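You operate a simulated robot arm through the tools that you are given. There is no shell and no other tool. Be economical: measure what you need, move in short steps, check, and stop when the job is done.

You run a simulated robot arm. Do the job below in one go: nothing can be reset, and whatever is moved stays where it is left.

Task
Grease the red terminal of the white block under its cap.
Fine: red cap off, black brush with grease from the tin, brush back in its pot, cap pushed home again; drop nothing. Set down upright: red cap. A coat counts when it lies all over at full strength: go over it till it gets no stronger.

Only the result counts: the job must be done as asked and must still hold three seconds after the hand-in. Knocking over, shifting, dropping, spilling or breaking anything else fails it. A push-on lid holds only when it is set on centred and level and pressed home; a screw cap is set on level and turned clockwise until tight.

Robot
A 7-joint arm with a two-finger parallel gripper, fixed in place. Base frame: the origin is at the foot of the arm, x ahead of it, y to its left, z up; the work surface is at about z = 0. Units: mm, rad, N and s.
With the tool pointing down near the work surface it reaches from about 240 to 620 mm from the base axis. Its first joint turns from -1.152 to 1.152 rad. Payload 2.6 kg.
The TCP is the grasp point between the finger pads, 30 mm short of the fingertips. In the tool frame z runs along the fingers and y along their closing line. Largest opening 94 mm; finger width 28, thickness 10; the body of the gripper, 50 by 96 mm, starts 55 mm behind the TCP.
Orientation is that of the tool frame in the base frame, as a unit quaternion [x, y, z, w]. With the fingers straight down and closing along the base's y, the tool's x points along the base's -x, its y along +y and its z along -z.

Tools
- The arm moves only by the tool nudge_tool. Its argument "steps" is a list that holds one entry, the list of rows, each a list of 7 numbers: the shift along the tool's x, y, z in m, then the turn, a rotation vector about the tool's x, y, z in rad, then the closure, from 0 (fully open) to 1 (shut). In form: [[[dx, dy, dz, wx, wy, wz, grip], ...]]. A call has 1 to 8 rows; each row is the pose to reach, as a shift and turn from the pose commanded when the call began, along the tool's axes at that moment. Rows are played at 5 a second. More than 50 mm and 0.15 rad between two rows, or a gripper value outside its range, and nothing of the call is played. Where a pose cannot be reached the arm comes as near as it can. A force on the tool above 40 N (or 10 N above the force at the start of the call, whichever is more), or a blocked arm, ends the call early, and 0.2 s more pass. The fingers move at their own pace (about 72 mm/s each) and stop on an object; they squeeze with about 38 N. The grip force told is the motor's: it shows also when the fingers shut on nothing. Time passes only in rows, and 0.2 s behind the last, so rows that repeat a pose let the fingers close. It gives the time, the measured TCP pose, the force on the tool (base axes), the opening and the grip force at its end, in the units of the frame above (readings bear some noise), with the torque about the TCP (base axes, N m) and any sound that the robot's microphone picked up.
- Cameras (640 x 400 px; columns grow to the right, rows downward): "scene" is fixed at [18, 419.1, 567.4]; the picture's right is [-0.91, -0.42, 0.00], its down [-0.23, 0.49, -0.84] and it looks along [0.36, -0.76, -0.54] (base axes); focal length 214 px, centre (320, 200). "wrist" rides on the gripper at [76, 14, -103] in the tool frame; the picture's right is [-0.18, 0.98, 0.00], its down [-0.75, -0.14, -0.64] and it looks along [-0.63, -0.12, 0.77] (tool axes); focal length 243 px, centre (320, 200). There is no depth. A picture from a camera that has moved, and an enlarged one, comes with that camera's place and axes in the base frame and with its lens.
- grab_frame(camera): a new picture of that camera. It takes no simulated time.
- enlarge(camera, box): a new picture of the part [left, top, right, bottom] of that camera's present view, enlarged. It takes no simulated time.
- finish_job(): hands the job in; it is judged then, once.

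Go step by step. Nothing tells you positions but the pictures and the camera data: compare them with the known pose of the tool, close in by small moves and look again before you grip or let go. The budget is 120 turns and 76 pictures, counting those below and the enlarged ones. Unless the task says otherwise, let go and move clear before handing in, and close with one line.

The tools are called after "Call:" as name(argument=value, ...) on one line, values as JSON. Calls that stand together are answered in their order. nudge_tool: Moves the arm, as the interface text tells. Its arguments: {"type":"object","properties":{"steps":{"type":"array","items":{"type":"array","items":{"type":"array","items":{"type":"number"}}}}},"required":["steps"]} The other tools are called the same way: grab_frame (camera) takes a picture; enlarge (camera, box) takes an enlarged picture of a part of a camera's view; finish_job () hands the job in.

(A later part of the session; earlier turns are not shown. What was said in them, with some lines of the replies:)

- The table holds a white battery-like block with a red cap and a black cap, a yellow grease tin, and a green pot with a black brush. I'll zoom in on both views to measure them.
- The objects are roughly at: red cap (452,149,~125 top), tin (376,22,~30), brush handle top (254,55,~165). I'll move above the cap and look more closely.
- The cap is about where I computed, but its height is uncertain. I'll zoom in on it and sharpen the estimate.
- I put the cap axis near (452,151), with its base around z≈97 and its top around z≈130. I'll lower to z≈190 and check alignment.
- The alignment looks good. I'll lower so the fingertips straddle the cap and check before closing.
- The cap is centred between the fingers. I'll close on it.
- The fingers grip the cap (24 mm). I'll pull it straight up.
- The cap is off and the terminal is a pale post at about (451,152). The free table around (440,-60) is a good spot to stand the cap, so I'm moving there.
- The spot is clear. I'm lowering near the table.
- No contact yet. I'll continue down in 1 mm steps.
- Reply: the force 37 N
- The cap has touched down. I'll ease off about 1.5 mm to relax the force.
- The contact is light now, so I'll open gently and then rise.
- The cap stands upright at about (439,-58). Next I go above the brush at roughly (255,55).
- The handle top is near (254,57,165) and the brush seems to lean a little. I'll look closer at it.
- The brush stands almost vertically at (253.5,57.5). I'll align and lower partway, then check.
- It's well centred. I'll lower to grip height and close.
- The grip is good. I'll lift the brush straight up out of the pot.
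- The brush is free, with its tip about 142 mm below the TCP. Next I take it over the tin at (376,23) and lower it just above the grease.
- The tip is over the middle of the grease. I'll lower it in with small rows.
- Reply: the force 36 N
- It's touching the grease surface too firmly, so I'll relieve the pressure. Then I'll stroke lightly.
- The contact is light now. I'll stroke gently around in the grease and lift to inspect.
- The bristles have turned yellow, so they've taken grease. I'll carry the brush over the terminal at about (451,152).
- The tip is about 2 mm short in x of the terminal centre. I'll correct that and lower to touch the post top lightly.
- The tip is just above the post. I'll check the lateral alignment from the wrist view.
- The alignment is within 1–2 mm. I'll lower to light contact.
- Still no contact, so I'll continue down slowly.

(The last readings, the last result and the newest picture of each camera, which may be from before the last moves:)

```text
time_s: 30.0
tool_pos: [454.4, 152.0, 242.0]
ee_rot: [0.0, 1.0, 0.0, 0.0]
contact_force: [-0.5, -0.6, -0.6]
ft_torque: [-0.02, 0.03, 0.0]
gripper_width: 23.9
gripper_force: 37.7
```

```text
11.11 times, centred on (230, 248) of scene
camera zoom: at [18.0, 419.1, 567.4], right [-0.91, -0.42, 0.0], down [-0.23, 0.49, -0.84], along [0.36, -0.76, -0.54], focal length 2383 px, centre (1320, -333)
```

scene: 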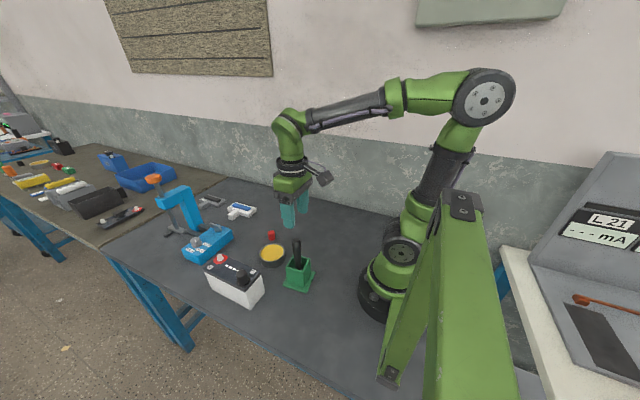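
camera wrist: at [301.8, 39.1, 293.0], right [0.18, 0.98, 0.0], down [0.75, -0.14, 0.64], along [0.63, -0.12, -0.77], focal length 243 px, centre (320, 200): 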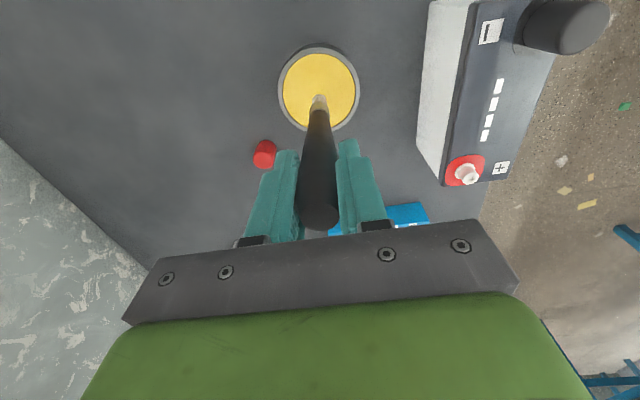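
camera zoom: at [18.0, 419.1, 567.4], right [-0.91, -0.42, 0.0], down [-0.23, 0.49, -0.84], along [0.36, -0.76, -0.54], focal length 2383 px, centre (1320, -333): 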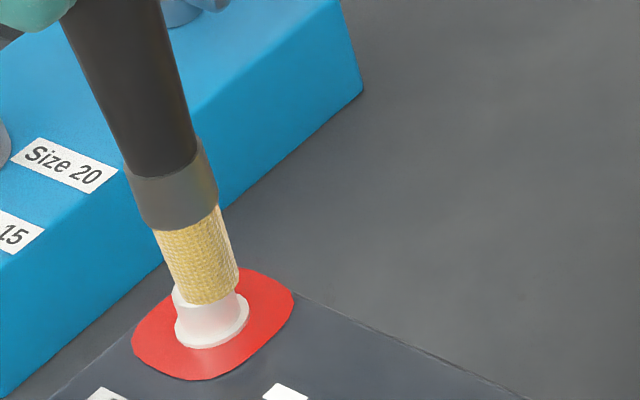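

There's no force yet, and the tip seems to be right at the post. I'll keep lowering 1 mm at a time while watching the force.

Call:
nudge_tool(steps=[[[0, 0.001, 0.001, 0, 0, 0, 1], [0, 0.001, 0.002, 0, 0, 0, 1], [0, 0.001, 0.002, 0, 0, 0, 1]]])

```text
time_s: 30.8
tool_pos: [454.0, 153.9, 240.1]
ee_rot: [-0.001, 1.0, 0.0, 0.002]
contact_force: [-1.1, 0.5, 10.8]
ft_torque: [-0.02, 0.08, 0.0]
gripper_width: 24.2
gripper_force: 38.2
```

The brush is on the terminal at 10.8 N. I'll stroke in small circles over the top and then inspect.

Call:
nudge_tool(steps=[[[0.003, 0, -0.0005, 0, 0, 0, 1], [0, 0.003, -0.0005, 0, 0, 0, 1], [-0.003, 0, -0.0005, 0, 0, 0, 1], [0, -0.003, -0.0005, 0, 0, 0, 1], [0.003, 0, -0.0005, 0, 0, 0, 1], [0, 0, -0.0005, 0, 0, 0, 1], [0, 0, -0.02, 0, 0, 0, 1], [0, 0, -0.04, 0, 0, 0, 1]]])

Call:
enlarge(camera="scene", box=[210, 230, 250, 266])

Call:
enlarge(camera="wrist", box=[290, 60, 350, 110])

```text
time_s: 32.6
tool_pos: [454.9, 153.3, 280.7]
ee_rot: [-0.001, 1.0, 0.0, 0.0]
contact_force: [0.1, 0.3, -0.6]
ft_torque: [0.04, 0.0, 0.01]
gripper_width: 23.9
gripper_force: 38.0
```

```text
11.11 times, centred on (230, 248) of scene
camera zoom: at [18.0, 419.1, 567.4], right [-0.91, -0.42, 0.0], down [-0.23, 0.49, -0.84], along [0.36, -0.76, -0.54], focal length 2383 px, centre (1320, -333)
```

zoom: 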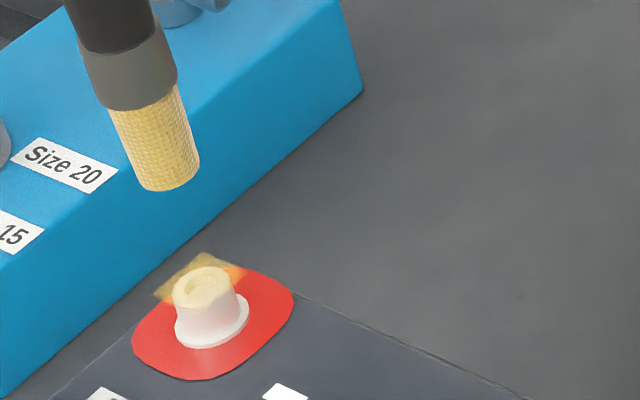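

```text
8.00 times, centred on (320, 85) of wrist
camera zoom: at [377.7, 166.7, 383.0], right [0.18, 0.98, 0.0], down [0.75, -0.14, 0.64], along [0.63, -0.12, -0.77], focal length 1941 px, centre (320, 1120)
```

zoom: 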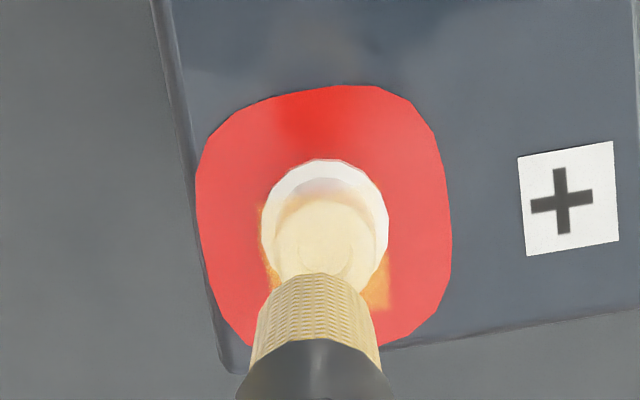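

A coat is forming, but it's still pale and lighter on the −x side. I'll go down again with a raster shifted to −x/+y.

Call:
nudge_tool(steps=[[[0.005, 0, 0.03, 0, 0, 0, 1], [0.005, 0, 0.0395, 0, 0, 0, 1], [0.006, 0.004, 0.0395, 0, 0, 0, 1], [0.006, 0, 0.0395, 0, 0, 0, 1], [0.006, -0.004, 0.0395, 0, 0, 0, 1], [0.003, -0.004, 0.0395, 0, 0, 0, 1], [0.003, 0, 0.0395, 0, 0, 0, 1], [0.003, 0.005, 0.0395, 0, 0, 0, 1]]])

Call:
nudge_tool(steps=[[[-0.003, 0, 0, 0, 0, 0, 1], [-0.003, -0.005, 0, 0, 0, 0, 1], [-0.003, -0.009, 0, 0, 0, 0, 1], [-0.006, -0.009, 0, 0, 0, 0, 1], [-0.006, -0.004, 0, 0, 0, 0, 1], [-0.006, 0, 0, 0, 0, 0, 1], [-0.003, -0.005, -0.02, 0, 0, 0, 1], [-0.003, -0.005, -0.0395, 0, 0, 0, 1]]])

Call:
enlarge(camera="scene", box=[210, 230, 250, 266])

Call:
enlarge(camera="wrist", box=[290, 60, 350, 110])

```text
time_s: 34.4
tool_pos: [451.6, 158.2, 240.4]
ee_rot: [-0.001, 1.0, 0.001, 0.0]
contact_force: [0.2, 1.2, -0.3]
ft_torque: [0.02, 0.02, 0.02]
gripper_width: 23.8
gripper_force: 37.7
```

```text
time_s: 36.2
tool_pos: [454.2, 152.8, 279.6]
ee_rot: [0.001, 1.0, 0.0, 0.0]
contact_force: [-0.2, 0.0, -0.5]
ft_torque: [0.01, 0.01, -0.01]
gripper_width: 23.9
gripper_force: 37.9
```

```text
11.11 times, centred on (230, 248) of scene
camera zoom: at [18.0, 419.1, 567.4], right [-0.91, -0.42, 0.0], down [-0.23, 0.49, -0.84], along [0.36, -0.76, -0.54], focal length 2383 px, centre (1320, -333)
```

zoom: 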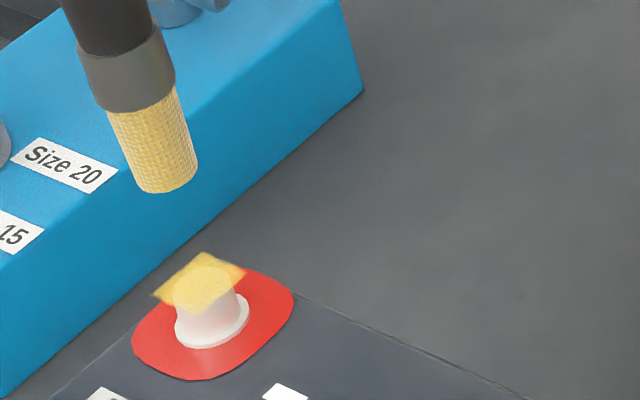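

```text
8.00 times, centred on (320, 85) of wrist
camera zoom: at [377.9, 167.1, 382.3], right [0.18, 0.98, 0.0], down [0.75, -0.14, 0.64], along [0.63, -0.12, -0.77], focal length 1941 px, centre (320, 1120)
```

zoom: 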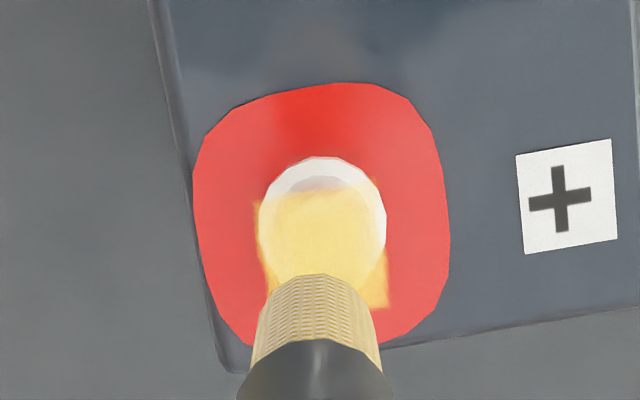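

The coat now covers the whole square over the post top and is stronger, though thinner at the +y/−x edge. I'll do another pass with a wider raster.

Call:
nudge_tool(steps=[[[0.003, 0.001, 0.025, 0, 0, 0, 1], [0.003, 0.001, 0.0398, 0, 0, 0, 1], [0.007, 0.005, 0.0398, 0, 0, 0, 1], [0.007, 0.001, 0.0398, 0, 0, 0, 1], [0.007, -0.004, 0.0398, 0, 0, 0, 1], [0.004, -0.004, 0.0398, 0, 0, 0, 1], [0.004, 0.001, 0.0398, 0, 0, 0, 1], [0.004, 0.006, 0.0398, 0, 0, 0, 1]]])

Call:
nudge_tool(steps=[[[-0.003, 0, 0, 0, 0, 0, 1], [-0.003, -0.005, 0, 0, 0, 0, 1], [-0.003, -0.01, 0, 0, 0, 0, 1], [-0.007, -0.01, 0, 0, 0, 0, 1], [-0.007, -0.005, 0, 0, 0, 0, 1], [-0.007, 0, 0, 0, 0, 0, 1], [-0.002, 0, 0, 0, 0, 0, 1], [0.003, 0, 0, 0, 0, 0, 1]]])

Call:
nudge_tool(steps=[[[0, -0.005, 0, 0, 0, 0, 1], [0, -0.01, 0, 0, 0, 0, 1], [-0.003, -0.01, 0, 0, 0, 0, 1], [-0.003, -0.005, 0, 0, 0, 0, 1], [-0.003, 0, 0, 0, 0, 0, 1], [-0.007, -0.006, 0, 0, 0, 0, 1], [-0.007, -0.006, -0.02, 0, 0, 0, 1], [-0.007, -0.006, -0.0398, 0, 0, 0, 1]]])

Call:
enlarge(camera="scene", box=[210, 230, 250, 266])

Call:
enlarge(camera="wrist", box=[290, 60, 350, 110])

```text
time_s: 38.0
tool_pos: [449.2, 160.2, 240.7]
ee_rot: [0.0, 1.0, 0.0, 0.001]
contact_force: [0.5, 0.3, -0.6]
ft_torque: [-0.03, 0.0, 0.0]
gripper_width: 23.9
gripper_force: 37.8
```

```text
time_s: 39.8
tool_pos: [446.4, 159.7, 239.8]
ee_rot: [-0.001, 1.0, 0.0, 0.0]
contact_force: [1.9, -0.7, 2.4]
ft_torque: [0.0, -0.19, 0.02]
gripper_width: 23.8
gripper_force: 38.1
```

```text
time_s: 41.6
tool_pos: [455.0, 153.7, 280.0]
ee_rot: [-0.001, 1.0, 0.0, -0.001]
contact_force: [0.7, -1.6, -0.3]
ft_torque: [0.02, 0.01, 0.0]
gripper_width: 23.9
gripper_force: 37.7
```

```text
11.11 times, centred on (230, 248) of scene
camera zoom: at [18.0, 419.1, 567.4], right [-0.91, -0.42, 0.0], down [-0.23, 0.49, -0.84], along [0.36, -0.76, -0.54], focal length 2383 px, centre (1320, -333)
```

zoom: 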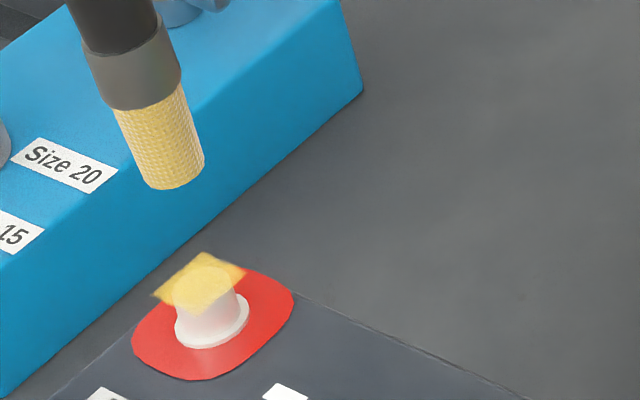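

```text
8.00 times, centred on (320, 85) of wrist
camera zoom: at [378.0, 167.0, 381.7], right [0.18, 0.98, 0.0], down [0.75, -0.14, 0.64], along [0.63, -0.12, -0.77], focal length 1941 px, centre (320, 1120)
```

zoom: 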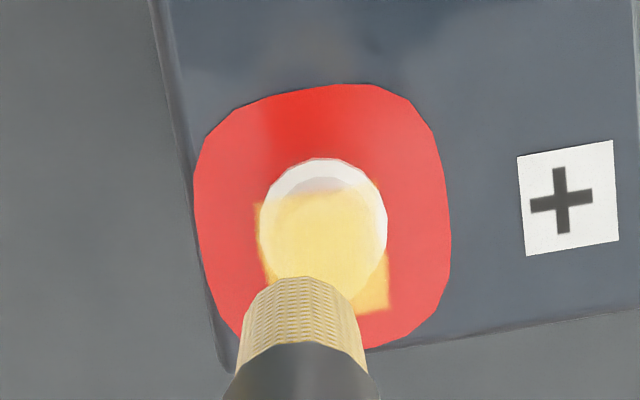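

The coat looks about the same as before, so the brush may be spent or the coat saturated. I'll look closer before dipping again.

Call:
enlarge(camera="wrist", box=[309, 76, 333, 96])

Call:
enlarge(camera="scene", box=[216, 250, 232, 264])

```text
16.00 times, centred on (321, 86) of wrist
camera zoom: at [378.0, 167.0, 381.7], right [0.18, 0.98, 0.0], down [0.75, -0.14, 0.64], along [0.63, -0.12, -0.77], focal length 3882 px, centre (304, 2024)
```

zoom: 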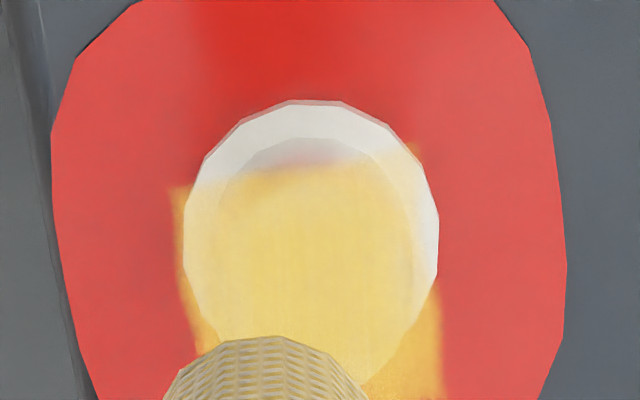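

```text
16.00 times, centred on (224, 257) of scene
camera zoom: at [18.0, 419.1, 567.4], right [-0.91, -0.42, 0.0], down [-0.23, 0.49, -0.84], along [0.36, -0.76, -0.54], focal length 3432 px, centre (1856, -712)
```

zoom: 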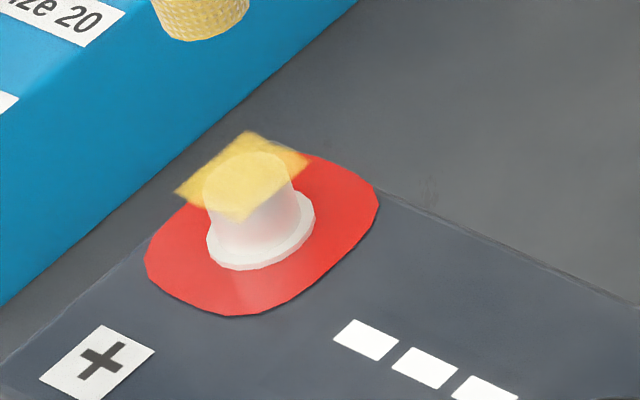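

The coat is an even full square over the post top. To see whether it gets any stronger, I'll take fresh grease and go over it again.

Call:
nudge_tool(steps=[[[0, 0, -0.01, 0, 0, 0, 1], [0.024, -0.04, -0.01, 0, 0, 0, 1], [0.048, -0.08, -0.01, 0, 0, 0, 1], [0.076, -0.12, -0.005, 0, 0, 0, 1], [0.076, -0.1285, 0.04, 0, 0, 0, 1], [0.076, -0.1285, 0.08, 0, 0, 0, 1], [0.076, -0.1285, 0.1, 0, 0, 0, 1], [0.076, -0.1285, 0.111, 0, 0, 0, 1]]])

Call:
nudge_tool(steps=[[[0, 0, 0.001, 0, 0, 0, 1], [0.006, 0, 0.0015, 0, 0, 0, 1], [0, 0.006, 0.0015, 0, 0, 0, 1], [-0.006, 0, 0.0015, 0, 0, 0, 1], [0, -0.006, 0.0015, 0, 0, 0, 1], [0.006, 0, 0.0015, 0, 0, 0, 1], [0, 0, 0.0015, 0, 0, 0, 1], [0, 0, -0.03, 0, 0, 0, 1]]])

Call:
enlarge(camera="scene", box=[240, 200, 304, 260])

```text
time_s: 43.4
tool_pos: [378.4, 25.0, 167.2]
ee_rot: [-0.001, 1.0, 0.0, 0.0]
contact_force: [0.3, 0.4, -1.2]
ft_torque: [0.01, -0.01, -0.05]
gripper_width: 24.0
gripper_force: 37.8
```

```text
time_s: 45.2
tool_pos: [378.0, 24.4, 200.3]
ee_rot: [0.0, 1.0, 0.0, 0.0]
contact_force: [-0.4, 0.5, -0.8]
ft_torque: [-0.02, -0.02, 0.0]
gripper_width: 24.2
gripper_force: 38.1
```

```text
6.67 times, centred on (272, 230) of scene
camera zoom: at [18.0, 419.1, 567.4], right [-0.91, -0.42, 0.0], down [-0.23, 0.49, -0.84], along [0.36, -0.76, -0.54], focal length 1430 px, centre (640, 0)
```

zoom: 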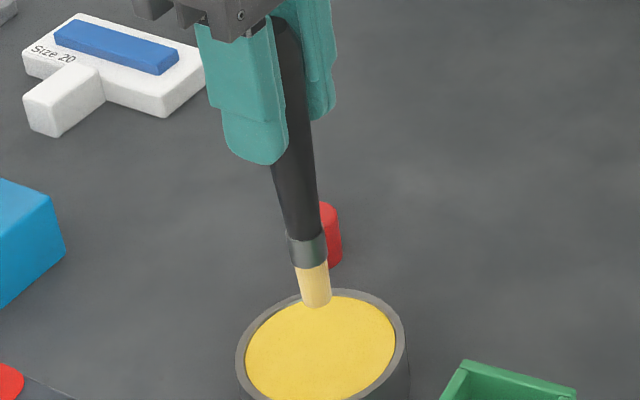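

The brush is loaded again, so I'm returning to the terminal for another pass.

Call:
nudge_tool(steps=[[[0, 0, -0.045, 0, 0, 0, 1], [0, 0, -0.088, 0, 0, 0, 1], [-0.025, 0.041, -0.088, 0, 0, 0, 1], [-0.049, 0.082, -0.088, 0, 0, 0, 1], [-0.073, 0.125, -0.088, 0, 0, 0, 1], [-0.073, 0.129, -0.06, 0, 0, 0, 1], [-0.073, 0.129, -0.042, 0, 0, 0, 1]]])

Call:
nudge_tool(steps=[[[0.004, 0.004, 0.001, 0, 0, 0, 1], [0.004, 0, 0.001, 0, 0, 0, 1], [0.004, -0.005, 0.001, 0, 0, 0, 1], [0, -0.005, 0.001, 0, 0, 0, 1], [0, 0, 0.001, 0, 0, 0, 1], [0, 0.005, 0.001, 0, 0, 0, 1], [-0.004, 0.005, 0.001, 0, 0, 0, 1], [-0.004, 0, 0.001, 0, 0, 0, 1]]])

Call:
nudge_tool(steps=[[[0, -0.005, 0, 0, 0, 0, 1], [0.004, -0.005, 0, 0, 0, 0, 1], [0.004, 0, 0, 0, 0, 0, 1], [0.004, 0.005, 0, 0, 0, 0, 1], [0.008, 0.005, 0, 0, 0, 0, 1], [0.008, 0, 0, 0, 0, 0, 1], [0.004, 0, -0.02, 0, 0, 0, 1], [0.001, 0, -0.041, 0, 0, 0, 1]]])

Call:
enlarge(camera="scene", box=[216, 250, 232, 264])

Call:
enlarge(camera="wrist", box=[309, 76, 333, 96])

```text
time_s: 46.8
tool_pos: [451.3, 153.9, 240.5]
ee_rot: [-0.001, 1.0, 0.0, 0.0]
contact_force: [0.1, 1.0, -0.3]
ft_torque: [0.0, 0.0, -0.04]
gripper_width: 23.8
gripper_force: 38.1
```

```text
time_s: 48.6
tool_pos: [455.0, 153.8, 241.4]
ee_rot: [-0.001, 1.0, 0.0, -0.001]
contact_force: [-0.5, 1.4, 3.8]
ft_torque: [0.22, -0.05, 0.01]
gripper_width: 23.9
gripper_force: 37.9
```

```text
time_s: 50.4
tool_pos: [452.5, 153.0, 280.6]
ee_rot: [0.0, 1.0, 0.0, 0.0]
contact_force: [-0.1, 0.5, 0.2]
ft_torque: [0.02, -0.01, 0.01]
gripper_width: 24.1
gripper_force: 38.2
```

```text
16.00 times, centred on (224, 257) of scene
camera zoom: at [18.0, 419.1, 567.4], right [-0.91, -0.42, 0.0], down [-0.23, 0.49, -0.84], along [0.36, -0.76, -0.54], focal length 3432 px, centre (1856, -712)
```

zoom: 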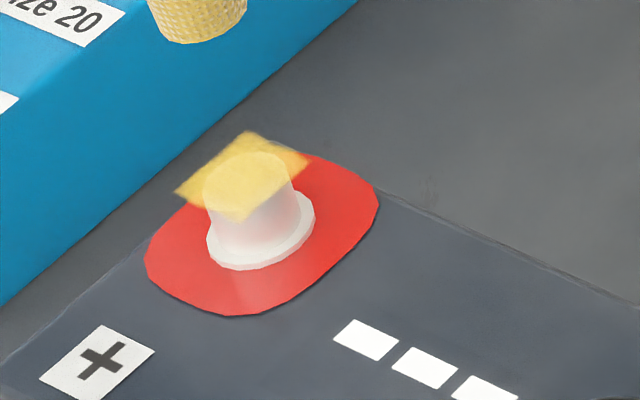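

```text
16.00 times, centred on (321, 86) of wrist
camera zoom: at [376.2, 167.4, 382.9], right [0.18, 0.98, 0.0], down [0.75, -0.14, 0.64], along [0.63, -0.12, -0.77], focal length 3882 px, centre (304, 2024)
```

zoom: 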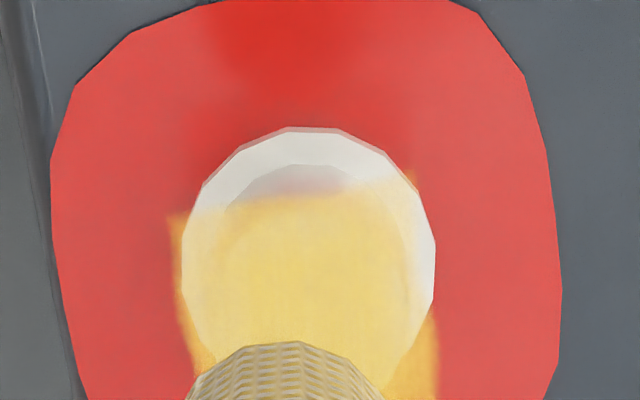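

The second load doesn't change the picture, so the coat is at full strength. Now the brush goes back over its pot.

Call:
nudge_tool(steps=[[[0.0, 0.0, -0.005, 0, 0, 0, 1], [0.04, -0.019, -0.005, 0, 0, 0, 1], [0.08, -0.038, -0.005, 0, 0, 0, 1], [0.12, -0.057, -0.005, 0, 0, 0, 1], [0.16, -0.076, -0.005, 0, 0, 0, 1], [0.199, -0.095, -0.005, 0, 0, 0, 1], [0.199, -0.095, 0.019, 0, 0, 0, 1], [0.199, -0.095, 0.019, 0, 0, 0, 1]]])

Call:
enlarge(camera="wrist", box=[260, 20, 380, 120])

Call:
enlarge(camera="scene", box=[256, 210, 336, 300])

```text
time_s: 52.2
tool_pos: [255.2, 60.0, 262.8]
ee_rot: [-0.001, 1.0, 0.0, 0.0]
contact_force: [-0.2, 0.0, -0.8]
ft_torque: [0.03, 0.0, -0.02]
gripper_width: 24.1
gripper_force: 37.9
```

```text
4.00 times, centred on (320, 70) of wrist
camera zoom: at [179.7, 73.2, 365.1], right [0.18, 0.98, 0.0], down [0.75, -0.14, 0.64], along [0.63, -0.12, -0.77], focal length 970 px, centre (320, 720)
```

zoom: 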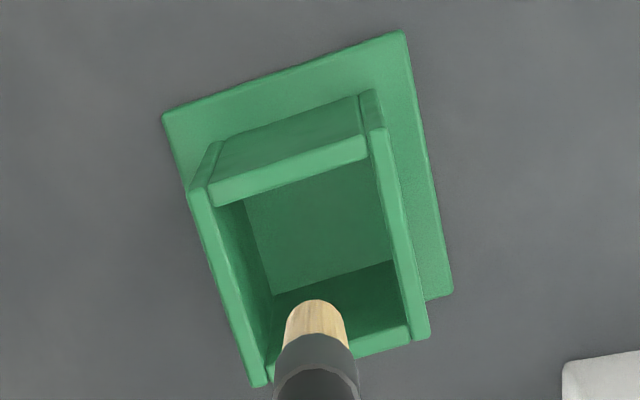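

```text
4.44 times, centred on (296, 255) of scene
camera zoom: at [18.0, 419.0, 567.4], right [-0.91, -0.42, 0.0], down [-0.23, 0.49, -0.84], along [0.36, -0.76, -0.54], focal length 953 px, centre (427, -44)
```

zoom: 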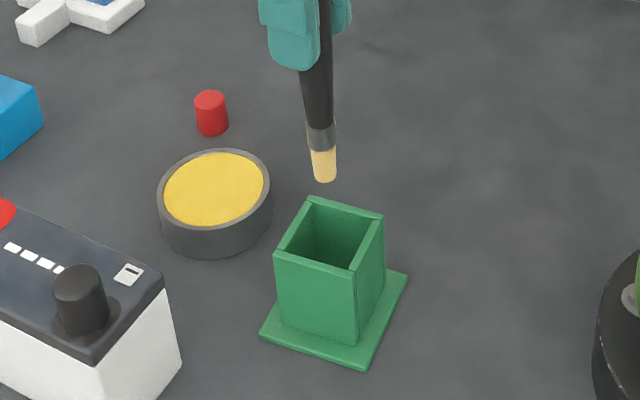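

The brush is exactly on its lift-out path. I'll lower it back in.

Call:
nudge_tool(steps=[[[0, 0, 0.03, 0, 0, 0, 1], [0, 0, 0.055, 0, 0, 0, 1], [0, 0, 0.08, 0, 0, 0, 1], [0, 0, 0.1, 0, 0, 0, 1], [0, 0, 0.112, 0, 0, 0, 1], [0, 0, 0.117, 0, 0, 0, 1], [0, 0, 0.1185, 0, 0, 0, 1]]])

```text
time_s: 53.8
tool_pos: [255.1, 58.9, 142.7]
ee_rot: [-0.001, 1.0, 0.0, 0.0]
contact_force: [0.3, 0.0, -0.1]
ft_torque: [0.03, 0.0, 0.0]
gripper_width: 24.1
gripper_force: 37.5
```

Call:
nudge_tool(steps=[[[0, 0, 0.0007, 0, 0, 0, 1], [0, 0, 0.0014, 0, 0, 0, 1], [0, 0, 0.0014, 0, 0, 0, 1]]])

```text
time_s: 54.6
tool_pos: [255.9, 59.2, 142.2]
ee_rot: [0.0, 1.0, -0.001, -0.001]
contact_force: [0.2, -0.1, 0.2]
ft_torque: [0.0, 0.01, 0.04]
gripper_width: 23.8
gripper_force: 38.1
```

Call:
nudge_tool(steps=[[[0, 0, 0.0007, 0, 0, 0, 1], [0, 0, 0.0015, 0, 0, 0, 1], [0, 0, 0.0015, 0, 0, 0, 1]]])

```text
time_s: 55.4
tool_pos: [255.2, 60.8, 139.2]
ee_rot: [0.0, 1.0, 0.0, 0.0]
contact_force: [0.5, -1.2, -0.7]
ft_torque: [0.02, -0.01, -0.03]
gripper_width: 24.2
gripper_force: 37.7
```

Call:
nudge_tool(steps=[[[0, 0, 0.001, 0, 0, 0, 1], [0, 0, 0.002, 0, 0, 0, 1], [0, 0, 0.002, 0, 0, 0, 1]]])

Call:
enlarge(camera="wrist", box=[260, 40, 380, 140])

```text
time_s: 56.2
tool_pos: [254.5, 59.1, 137.6]
ee_rot: [0.001, 1.0, 0.001, 0.0]
contact_force: [0.7, 0.4, -0.8]
ft_torque: [0.0, 0.0, 0.01]
gripper_width: 24.0
gripper_force: 37.6
```

```text
4.00 times, centred on (320, 90) of wrist
camera zoom: at [178.5, 73.5, 240.0], right [0.18, 0.98, 0.0], down [0.75, -0.14, 0.64], along [0.63, -0.12, -0.77], focal length 970 px, centre (320, 640)
```

zoom: 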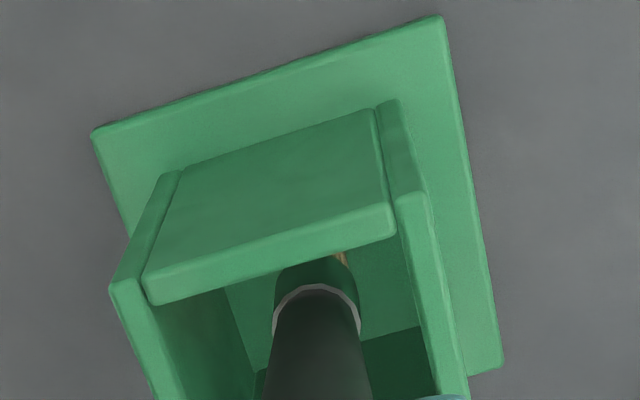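

Call:
nudge_tool(steps=[[[0, 0, 0.001, 0, 0, 0, 1], [0, 0, 0.002, 0, 0, 0, 1], [0, 0, 0.0025, 0, 0, 0, 1]]])

```text
time_s: 57.0
tool_pos: [256.7, 59.9, 136.1]
ee_rot: [0.001, 1.0, 0.002, 0.001]
contact_force: [-5.1, 0.2, 23.8]
ft_torque: [-0.01, 0.65, -0.03]
gripper_width: 23.9
gripper_force: 37.8
```

It's bottomed out. I'll back off 1 mm and then release gently.

Call:
nudge_tool(steps=[[[0, 0, -0.001, 0, 0, 0, 1], [0, 0, -0.0015, 0, 0, 0, 1]]])

```text
time_s: 57.6
tool_pos: [254.1, 58.8, 137.0]
ee_rot: [-0.001, 1.0, -0.001, -0.001]
contact_force: [0.0, -0.9, 0.1]
ft_torque: [0.01, -0.02, 0.0]
gripper_width: 24.0
gripper_force: 38.3
```

Call:
nudge_tool(steps=[[[0, 0, 0, 0, 0, 0, 0.72], [0, 0, 0, 0, 0, 0, 0.68], [0, 0, 0, 0, 0, 0, 0.55], [0, 0, 0, 0, 0, 0, 0.35], [0, 0, 0, 0, 0, 0, 0.35]]])

Call:
enlarge(camera="wrist", box=[200, 40, 440, 240])

```text
time_s: 58.8
tool_pos: [254.7, 59.4, 137.8]
ee_rot: [0.0, 1.0, -0.001, 0.0]
contact_force: [-0.4, 1.4, 0.6]
ft_torque: [-0.01, 0.0, 0.04]
gripper_width: 61.0
gripper_force: 0.1
```

```text
2.00 times, centred on (320, 140) of wrist
camera zoom: at [178.1, 73.3, 240.3], right [0.18, 0.98, 0.0], down [0.75, -0.14, 0.64], along [0.63, -0.12, -0.77], focal length 485 px, centre (320, 320)
```

zoom: 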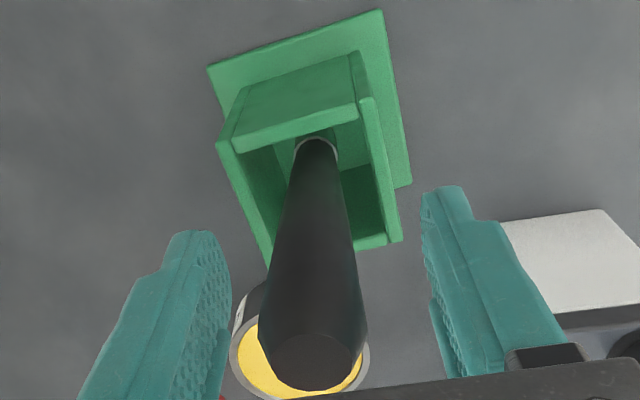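

The brush stands free in its pot. I'll rise straight up and then go over to the cap at about (439,-58).

Call:
nudge_tool(steps=[[[0, 0, -0.03, 0, 0, 0, 0.35], [0, 0, -0.065, 0, 0, 0, 0.35], [0, 0, -0.1, 0, 0, 0, 0.35]]])

Call:
nudge_tool(steps=[[[-0.03, -0.019, 0, 0, 0, 0, 0.35], [-0.065, -0.042, 0, 0, 0, 0, 0.35], [-0.1, -0.064, 0, 0, 0, 0, 0.35], [-0.14, -0.09, 0.01, 0, 0, 0, 0.35], [-0.184, -0.1172, 0.03, 0, 0, 0, 0.35], [-0.184, -0.1172, 0.075, 0, 0, 0, 0.35], [-0.184, -0.1172, 0.12, 0, 0, 0, 0.35], [-0.184, -0.1172, 0.14, 0, 0, 0, 0.35]]])

Call:
grab_frame(camera="wrist")

Call:
enlarge(camera="scene", box=[200, 200, 336, 300])

```text
time_s: 59.6
tool_pos: [255.2, 59.0, 237.9]
ee_rot: [0.0, 1.0, 0.0, 0.0]
contact_force: [0.3, -0.7, 0.1]
ft_torque: [0.01, -0.01, -0.01]
gripper_width: 61.3
gripper_force: 0.1
```

```text
refused: row 5 steps farther than a row can; nothing moved
```

```text
17 pictures are left
camera wrist: at [178.1, 73.1, 340.4], right [0.18, 0.98, 0.0], down [0.75, -0.14, 0.64], along [0.63, -0.12, -0.77], focal length 243 px, centre (320, 200)
```

wrist: 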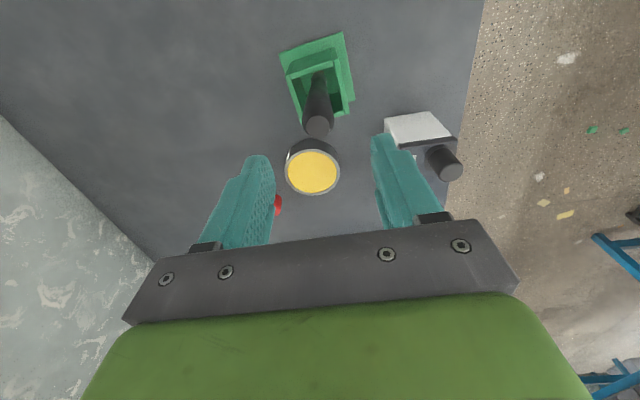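

```text
4.00 times, centred on (268, 250) of scene
camera zoom: at [18.0, 419.1, 567.4], right [-0.91, -0.42, 0.0], down [-0.23, 0.49, -0.84], along [0.36, -0.76, -0.54], focal length 858 px, centre (528, 0)
```

zoom: 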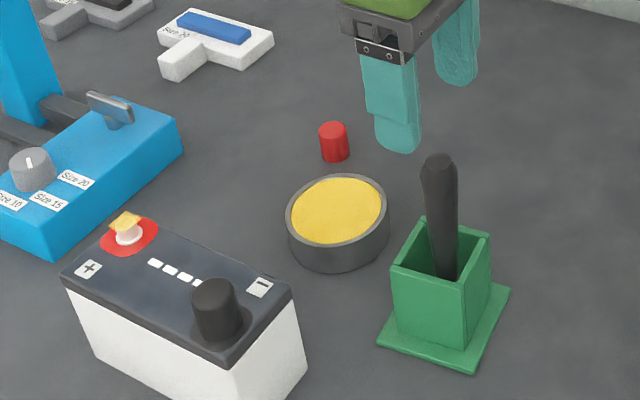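

The brush is back in its pot, and only the last move was refused for its step size. I'll redo it with smaller steps.

Call:
nudge_tool(steps=[[[-0.037, -0.024, 0, 0, 0, 0, 0.35], [-0.074, -0.047, 0, 0, 0, 0, 0.35], [-0.111, -0.071, 0, 0, 0, 0, 0.35], [-0.148, -0.095, 0, 0, 0, 0, 0.35], [-0.184, -0.118, 0, 0, 0, 0, 0.35], [-0.184, -0.118, 0.045, 0, 0, 0, 0.35], [-0.184, -0.118, 0.09, 0, 0, 0, 0.35], [-0.184, -0.118, 0.126, 0, 0, 0, 0.35]]])

Call:
grab_frame(camera="wrist")

```text
time_s: 61.4
tool_pos: [438.6, -61.1, 112.8]
ee_rot: [0.0, 1.0, 0.0, 0.0]
contact_force: [-0.1, 0.5, 0.2]
ft_torque: [-0.01, -0.01, -0.02]
gripper_width: 61.0
gripper_force: 0.1
```

```text
15 pictures are left
camera wrist: at [362.2, -45.9, 215.2], right [0.18, 0.98, 0.0], down [0.75, -0.14, 0.64], along [0.63, -0.12, -0.77], focal length 243 px, centre (320, 200)
```

wrist: 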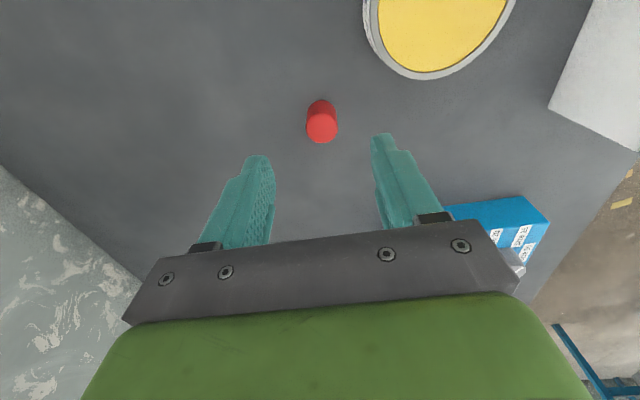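

The cap is centred below. I'll lower to the same grip height and close.

Call:
nudge_tool(steps=[[[0, 0, 0.04, 0, 0, 0, 0.35], [0, 0, 0.07, 0, 0, 0, 0.35], [0, 0, 0.0731, 0, 0, 0, 0.35], [0, 0, 0.0731, 0, 0, 0, 0.6], [0, 0, 0.0731, 0, 0, 0, 1], [0, 0, 0.0731, 0, 0, 0, 1], [0, 0, 0.0731, 0, 0, 0, 1]]])

```text
time_s: 63.0
tool_pos: [438.6, -59.9, 37.5]
ee_rot: [0.0, 1.0, 0.0, 0.0]
contact_force: [0.3, 0.0, 0.1]
ft_torque: [-0.01, 0.02, 0.04]
gripper_width: 24.8
gripper_force: 37.9
```

Gripped. I'll lift it and carry it back over the terminal along the same path.

Call:
nudge_tool(steps=[[[0, 0, -0.045, 0, 0, 0, 1], [0, 0, -0.09, 0, 0, 0, 1], [0, 0, -0.135, 0, 0, 0, 1], [0, 0, -0.1767, 0, 0, 0, 1]]])

Call:
nudge_tool(steps=[[[-0.002, 0.042, 0, 0, 0, 0, 1], [-0.004, 0.085, 0, 0, 0, 0, 1], [-0.006, 0.128, 0, 0, 0, 0, 1], [-0.009, 0.17, 0, 0, 0, 0, 1], [-0.011, 0.212, 0, 0, 0, 0, 1], [-0.011, 0.212, 0.03, 0, 0, 0, 1], [-0.011, 0.212, 0.05, 0, 0, 0, 1], [-0.011, 0.212, 0.05, 0, 0, 0, 1]]])

Call:
enlarge(camera="wrist", box=[260, 80, 380, 200])

Call:
enlarge(camera="scene", box=[200, 220, 256, 268])

```text
time_s: 64.0
tool_pos: [438.1, -60.1, 216.2]
ee_rot: [0.001, 1.0, 0.0, 0.0]
contact_force: [0.3, -0.3, -0.5]
ft_torque: [0.0, -0.02, -0.02]
gripper_width: 24.2
gripper_force: 38.0
```

```text
time_s: 65.8
tool_pos: [448.1, 153.9, 164.2]
ee_rot: [0.0, 1.0, -0.001, 0.0]
contact_force: [-0.4, -0.6, -0.1]
ft_torque: [0.0, 0.0, 0.03]
gripper_width: 24.4
gripper_force: 39.3
```

```text
3.33 times, centred on (320, 140) of wrist
camera zoom: at [372.1, 167.5, 266.0], right [0.18, 0.98, 0.0], down [0.75, -0.14, 0.64], along [0.63, -0.12, -0.77], focal length 809 px, centre (320, 400)
```

zoom: 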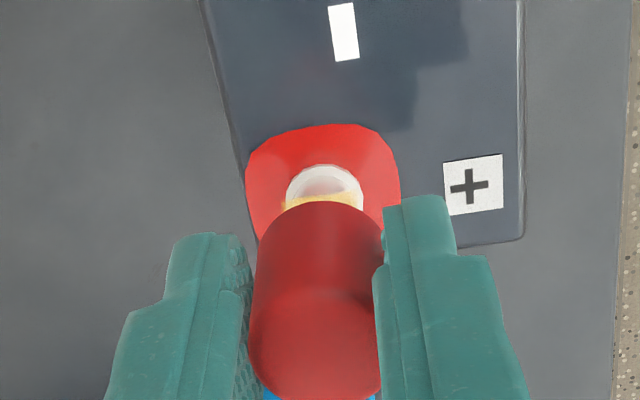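

```text
8.33 times, centred on (228, 244) of scene
camera zoom: at [18.0, 419.1, 567.4], right [-0.91, -0.42, 0.0], down [-0.23, 0.49, -0.84], along [0.36, -0.76, -0.54], focal length 1787 px, centre (1087, -167)
```

zoom: 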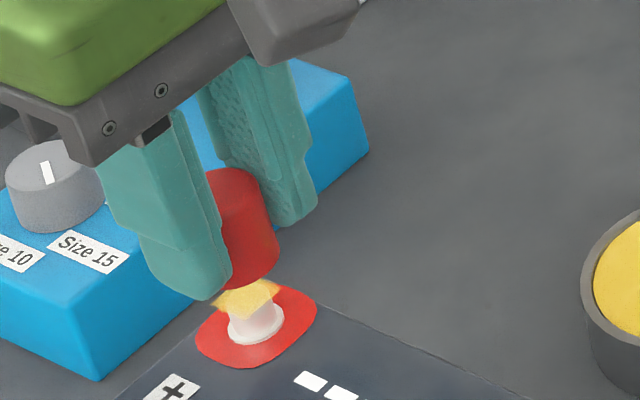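

The alignment resembles the pose at removal, but the x reading is 2 mm low. I'll re-read the pose before lowering.

Call:
nudge_tool(steps=[[[0, 0, 0, 0, 0, 0, 1], [0, 0, 0, 0, 0, 0, 1]]])

Call:
nudge_tool(steps=[[[0, 0, 0, 0, 0, 0, 1]]])

Call:
nudge_tool(steps=[[[0, 0, 0, 0, 0, 0, 1]]])

```text
time_s: 66.4
tool_pos: [449.3, 153.2, 164.1]
ee_rot: [0.001, 1.0, 0.0, 0.0]
contact_force: [-0.8, 0.1, -0.1]
ft_torque: [0.01, -0.06, 0.01]
gripper_width: 24.2
gripper_force: 38.2
```

```text
time_s: 66.8
tool_pos: [448.9, 153.9, 163.0]
ee_rot: [0.0, 1.0, 0.0, 0.0]
contact_force: [0.3, -0.7, 0.0]
ft_torque: [0.0, 0.0, 0.01]
gripper_width: 24.5
gripper_force: 37.7
```

```text
time_s: 67.2
tool_pos: [449.1, 153.6, 163.8]
ee_rot: [0.0, 1.0, 0.0, 0.0]
contact_force: [0.6, -0.9, 0.3]
ft_torque: [0.05, 0.02, 0.01]
gripper_width: 24.3
gripper_force: 38.1
```

Averaged over readings I'm about 1.8 mm short in x and 0.9 mm over in y compared with removal. I'll correct that, lower to just above the post, and check.

Call:
nudge_tool(steps=[[[-0.0018, -0.0008, 0, 0, 0, 0, 1], [-0.0018, -0.0008, 0.006, 0, 0, 0, 1], [-0.0018, -0.0008, 0.011, 0, 0, 0, 1], [-0.0018, -0.0008, 0.011, 0, 0, 0, 1]]])

Call:
enlarge(camera="wrist", box=[290, 110, 350, 160])

Call:
enlarge(camera="scene", box=[208, 236, 248, 268])

```text
time_s: 68.2
tool_pos: [452.6, 153.0, 153.1]
ee_rot: [0.0, 1.0, 0.0, 0.0]
contact_force: [-0.1, 0.8, 0.0]
ft_torque: [0.01, -0.01, 0.01]
gripper_width: 24.4
gripper_force: 38.1
```

```text
8.00 times, centred on (320, 135) of wrist
camera zoom: at [374.9, 166.6, 255.8], right [0.18, 0.98, 0.0], down [0.75, -0.14, 0.64], along [0.63, -0.12, -0.77], focal length 1941 px, centre (320, 720)
```

zoom: 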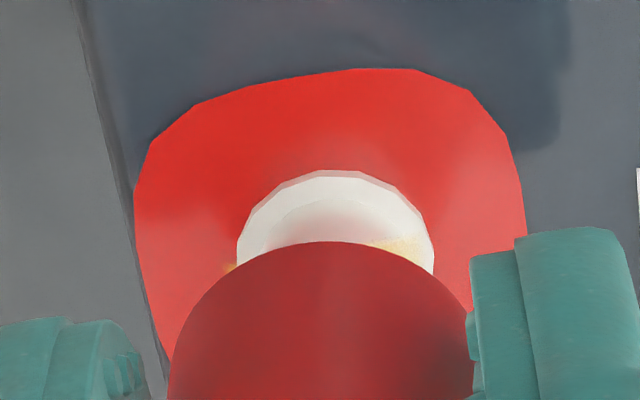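

```text
12.50 times, centred on (228, 252) of scene
camera zoom: at [18.0, 419.1, 567.4], right [-0.91, -0.42, 0.0], down [-0.23, 0.49, -0.84], along [0.36, -0.76, -0.54], focal length 2681 px, centre (1470, -450)
```

zoom: 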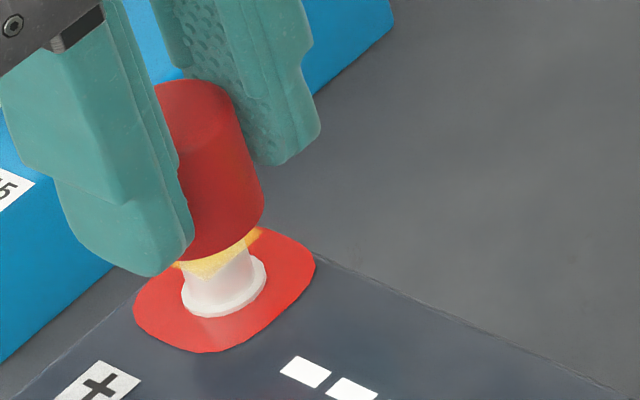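

The cap is within about 1 mm of the terminal axis; the terminal looks slightly to +y. I'll nudge that way and lower gently, watching side forces.

Call:
nudge_tool(steps=[[[-0.0003, 0.0007, 0.003, 0, 0, 0, 1], [-0.0003, 0.0007, 0.006, 0, 0, 0, 1], [-0.0003, 0.0007, 0.009, 0, 0, 0, 1], [-0.0003, 0.0007, 0.012, 0, 0, 0, 1], [-0.0003, 0.0007, 0.012, 0, 0, 0, 1]]])

Call:
enlarge(camera="wrist", box=[290, 110, 350, 160])

```text
time_s: 69.4
tool_pos: [451.6, 153.1, 141.2]
ee_rot: [-0.001, 1.0, 0.0, 0.0]
contact_force: [0.5, 0.3, 0.1]
ft_torque: [0.01, -0.04, -0.01]
gripper_width: 24.3
gripper_force: 38.5
```

```text
8.00 times, centred on (320, 135) of wrist
camera zoom: at [375.3, 167.0, 244.1], right [0.18, 0.98, 0.0], down [0.75, -0.14, 0.64], along [0.63, -0.12, -0.77], focal length 1941 px, centre (320, 720)
```

zoom: 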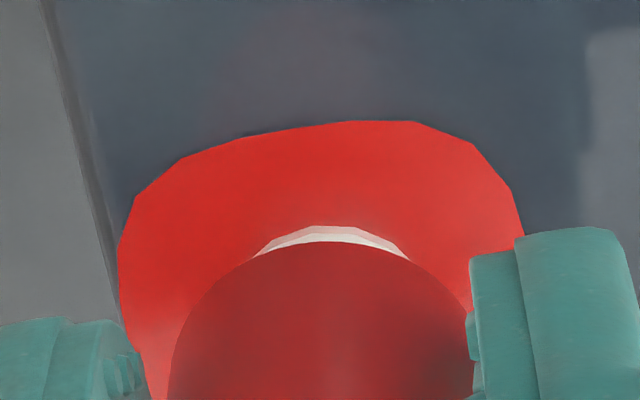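

No contact yet, and the collar is still about 1 mm to +y. I'll shift 0.6 mm more and continue down.

Call:
nudge_tool(steps=[[[0, 0.0006, 0.002, 0, 0, 0, 1], [0, 0.0006, 0.004, 0, 0, 0, 1], [0, 0.0006, 0.005, 0, 0, 0, 1]]])

```text
time_s: 70.2
tool_pos: [452.5, 153.7, 136.4]
ee_rot: [0.0, 1.0, 0.0, 0.0]
contact_force: [0.0, -0.3, 1.9]
ft_torque: [-0.01, -0.01, 0.02]
gripper_width: 24.5
gripper_force: 38.1
```

It's sliding on without side force. I'll press it home in small steps.

Call:
nudge_tool(steps=[[[0, 0, 0.001, 0, 0, 0, 1], [0, 0, 0.002, 0, 0, 0, 1], [0, 0, 0.003, 0, 0, 0, 1]]])

```text
time_s: 71.0
tool_pos: [452.5, 153.9, 133.4]
ee_rot: [0.0, 1.0, 0.0, 0.0]
contact_force: [-0.1, -0.4, 3.5]
ft_torque: [0.01, 0.0, -0.04]
gripper_width: 24.4
gripper_force: 37.6
```

Call:
nudge_tool(steps=[[[0, 0, 0.001, 0, 0, 0, 1], [0, 0, 0.002, 0, 0, 0, 1], [0, 0, 0.003, 0, 0, 0, 1]]])

```text
time_s: 71.8
tool_pos: [452.4, 153.3, 132.6]
ee_rot: [0.0, 1.0, 0.0, 0.001]
contact_force: [-8.5, -4.0, 19.3]
ft_torque: [-0.15, 0.26, 0.07]
gripper_width: 24.4
gripper_force: 37.8
```

The cap meets its seat at z≈132.6. I'll press further to be sure it's home.

Call:
nudge_tool(steps=[[[0, 0, 0.001, 0, 0, 0, 1], [0, 0, 0.002, 0, 0, 0, 1], [0, 0, 0.003, 0, 0, 0, 1]]])

Call:
enlarge(camera="scene", box=[208, 236, 248, 268])

```text
time_s: 72.4
tool_pos: [452.0, 152.5, 132.5]
ee_rot: [0.0, 1.0, 0.001, 0.002]
contact_force: [-2.2, -0.5, 2.9]
ft_torque: [-0.03, 0.04, 0.03]
gripper_width: 24.3
gripper_force: 38.0
stopped in row 2: the force on the tool passed its limit at 41 N (the readings are from after the stop); the commanded pose is now the measured one
```

```text
12.50 times, centred on (228, 252) of scene
camera zoom: at [18.0, 419.1, 567.4], right [-0.91, -0.42, 0.0], down [-0.23, 0.49, -0.84], along [0.36, -0.76, -0.54], focal length 2681 px, centre (1470, -450)
```

zoom: 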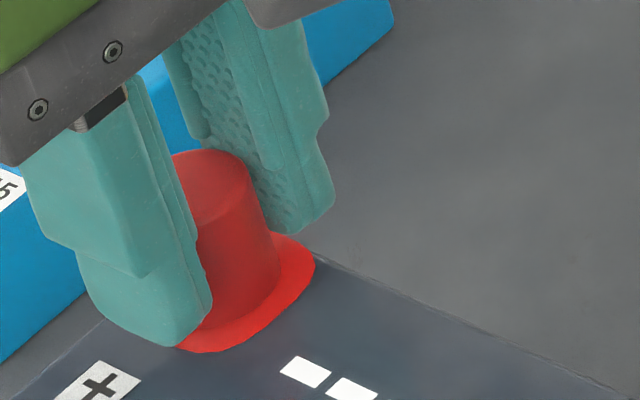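

It was pressed with 41 N and sits on the ring at its original height. I'll release and rise.

Call:
nudge_tool(steps=[[[0, 0, 0, 0, 0, 0, 0.7], [0, 0, 0, 0, 0, 0, 0.5], [0, 0, 0, 0, 0, 0, 0.2], [0, 0, 0, 0, 0, 0, 0.2], [0, 0, -0.03, 0, 0, 0, 0.2], [0, 0, -0.07, 0, 0, 0, 0.2], [0, 0, -0.11, 0, 0, 0, 0.2]]])

Call:
enlarge(camera="scene", box=[204, 236, 256, 286])

Call:
enlarge(camera="wrist", box=[280, 20, 360, 140])

```text
time_s: 74.0
tool_pos: [450.9, 149.7, 243.1]
ee_rot: [0.001, 1.0, 0.0, 0.002]
contact_force: [0.3, 0.4, 0.9]
ft_torque: [-0.04, -0.02, -0.01]
gripper_width: 74.8
gripper_force: 0.0
```

```text
8.00 times, centred on (230, 261) of scene
camera zoom: at [18.0, 419.1, 567.4], right [-0.91, -0.42, 0.0], down [-0.23, 0.49, -0.84], along [0.36, -0.76, -0.54], focal length 1716 px, centre (1040, -288)
```

zoom: 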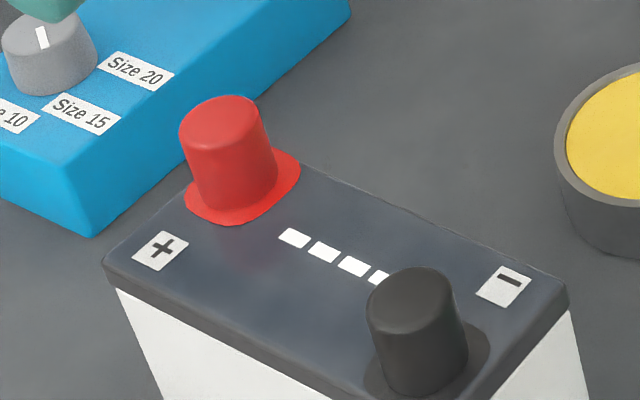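

```text
3.33 times, centred on (320, 80) of wrist
camera zoom: at [373.8, 164.6, 344.9], right [0.19, 0.98, 0.0], down [0.75, -0.14, 0.64], along [0.63, -0.12, -0.76], focal length 809 px, centre (320, 600)
```

zoom: 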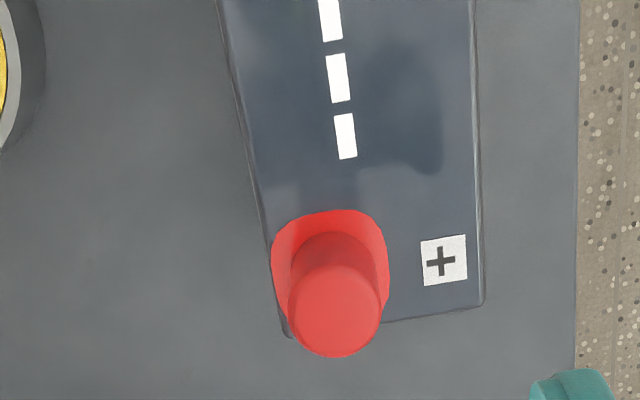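

The cap stands upright on its ring. To be sure it's home and level, I'll shut the fingers and press straight down on its top.

Call:
nudge_tool(steps=[[[-0.001, 0.0028, 0, 0, 0.004, -0.002, 1], [-0.001, 0.0028, 0, 0, 0.004, -0.002, 1], [-0.001, 0.0028, 0, 0, 0.004, -0.002, 1], [-0.001, 0.0028, 0.04, 0, 0.004, -0.002, 1], [-0.001, 0.0028, 0.07, 0, 0.004, -0.002, 1], [-0.001, 0.0028, 0.07, 0, 0.004, -0.002, 1]]])

Call:
enlarge(camera="scene", box=[204, 226, 256, 276])

```text
time_s: 75.4
tool_pos: [452.0, 154.7, 171.9]
ee_rot: [0.0, 1.0, 0.0, 0.0]
contact_force: [0.3, -0.1, 0.5]
ft_torque: [0.02, 0.02, -0.02]
gripper_width: 0.1
gripper_force: 33.2
```

```text
8.00 times, centred on (230, 251) of scene
camera zoom: at [18.0, 419.1, 567.4], right [-0.91, -0.42, 0.0], down [-0.23, 0.49, -0.84], along [0.36, -0.76, -0.54], focal length 1716 px, centre (1040, -208)
```

zoom: 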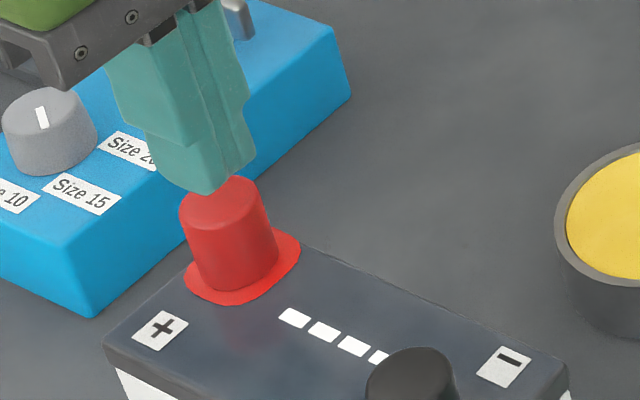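

Call:
nudge_tool(steps=[[[0, -0.001, 0.006, 0, 0, 0, 1], [0, -0.001, 0.009, 0, 0, 0, 1], [0, -0.001, 0.011, 0, 0, 0, 1], [0, -0.001, 0.012, 0, 0, 0, 1], [0, -0.001, 0.013, 0, 0, 0, 1], [0, -0.001, 0.014, 0, 0, 0, 1]]])

```text
time_s: 76.8
tool_pos: [452.7, 156.3, 159.1]
ee_rot: [0.0, 1.0, 0.001, -0.001]
contact_force: [-1.2, 0.3, 0.2]
ft_torque: [0.01, 0.0, 0.0]
gripper_width: 0.1
gripper_force: 33.3
```

Call:
nudge_tool(steps=[[[0, -0.002, 0, 0, 0, 0, 1], [0, -0.002, 0.001, 0, 0, 0, 1], [0, -0.002, 0.002, 0, 0, 0, 1], [0, -0.002, 0.003, 0, 0, 0, 1], [0, -0.002, 0.004, 0, 0, 0, 1]]])

```text
time_s: 78.0
tool_pos: [453.1, 153.4, 156.0]
ee_rot: [0.0, 1.0, 0.003, 0.003]
contact_force: [-9.5, -3.6, 25.9]
ft_torque: [-0.12, 0.31, -0.04]
gripper_width: 0.1
gripper_force: 33.0
```

Call:
nudge_tool(steps=[[[0, 0, 0.001, 0, 0, 0, 1], [0, 0, 0.002, 0, 0, 0, 1], [0, 0, 0.003, 0, 0, 0, 1], [0, 0, 0.004, 0, 0, 0, 1]]])

```text
time_s: 78.4
tool_pos: [454.2, 154.0, 157.4]
ee_rot: [0.001, 1.0, 0.002, 0.003]
contact_force: [-3.3, -1.0, 5.8]
ft_torque: [-0.01, 0.07, -0.01]
gripper_width: 0.2
gripper_force: 32.9
stopped in row 2: the force on the tool passed its limit at 42 N (the readings are from after the stop); the commanded pose is now the measured one
```

The cap doesn't yield under 42 N from above, so it's home. I'll rise and take a final look.

Call:
nudge_tool(steps=[[[0, 0, -0.03, 0, 0, 0, 1], [0, 0, -0.07, 0, 0, 0, 0.8], [0, 0, -0.11, 0, 0, 0, 0.5], [0, 0, -0.15, 0, 0, 0, 0.3]]])

Call:
enlarge(camera="scene", box=[204, 240, 256, 290])

Call:
grab_frame(camera="scene")

```text
time_s: 79.4
tool_pos: [453.5, 153.6, 310.5]
ee_rot: [0.0, 1.0, 0.002, 0.002]
contact_force: [-0.2, -0.9, 0.9]
ft_torque: [0.01, -0.01, 0.0]
gripper_width: 65.4
gripper_force: 0.0
```

```text
8.00 times, centred on (230, 265) of scene
camera zoom: at [18.0, 419.0, 567.4], right [-0.91, -0.42, 0.0], down [-0.23, 0.49, -0.84], along [0.36, -0.76, -0.54], focal length 1716 px, centre (1040, -320)
```

zoom: 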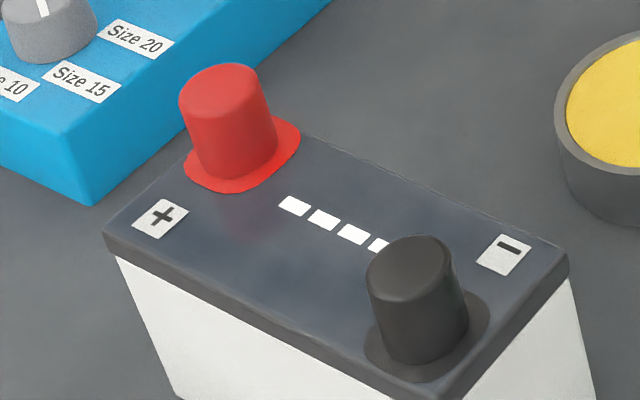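

```text
4 pictures are left
```

scene: 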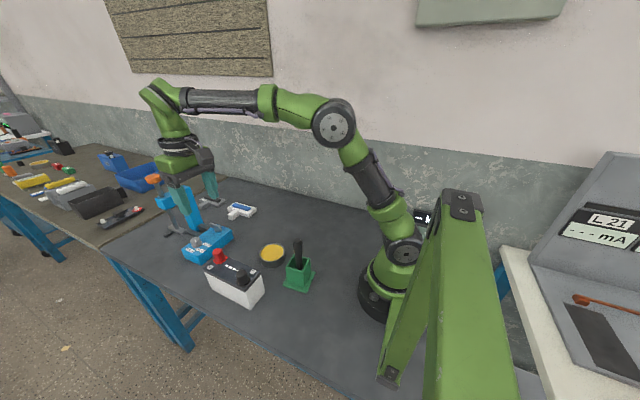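

The red cap sits upright and level on its ring, the brush is in its pot, nothing else looks displaced, and the arm is clear. I'm handing in.

Call:
finish_job()

```text
The job is handed in.
```

I greased the red terminal all over until a second brush load made it no stronger, put the brush back in its pot, pressed the red cap home with about 42 N, and handed the job in.
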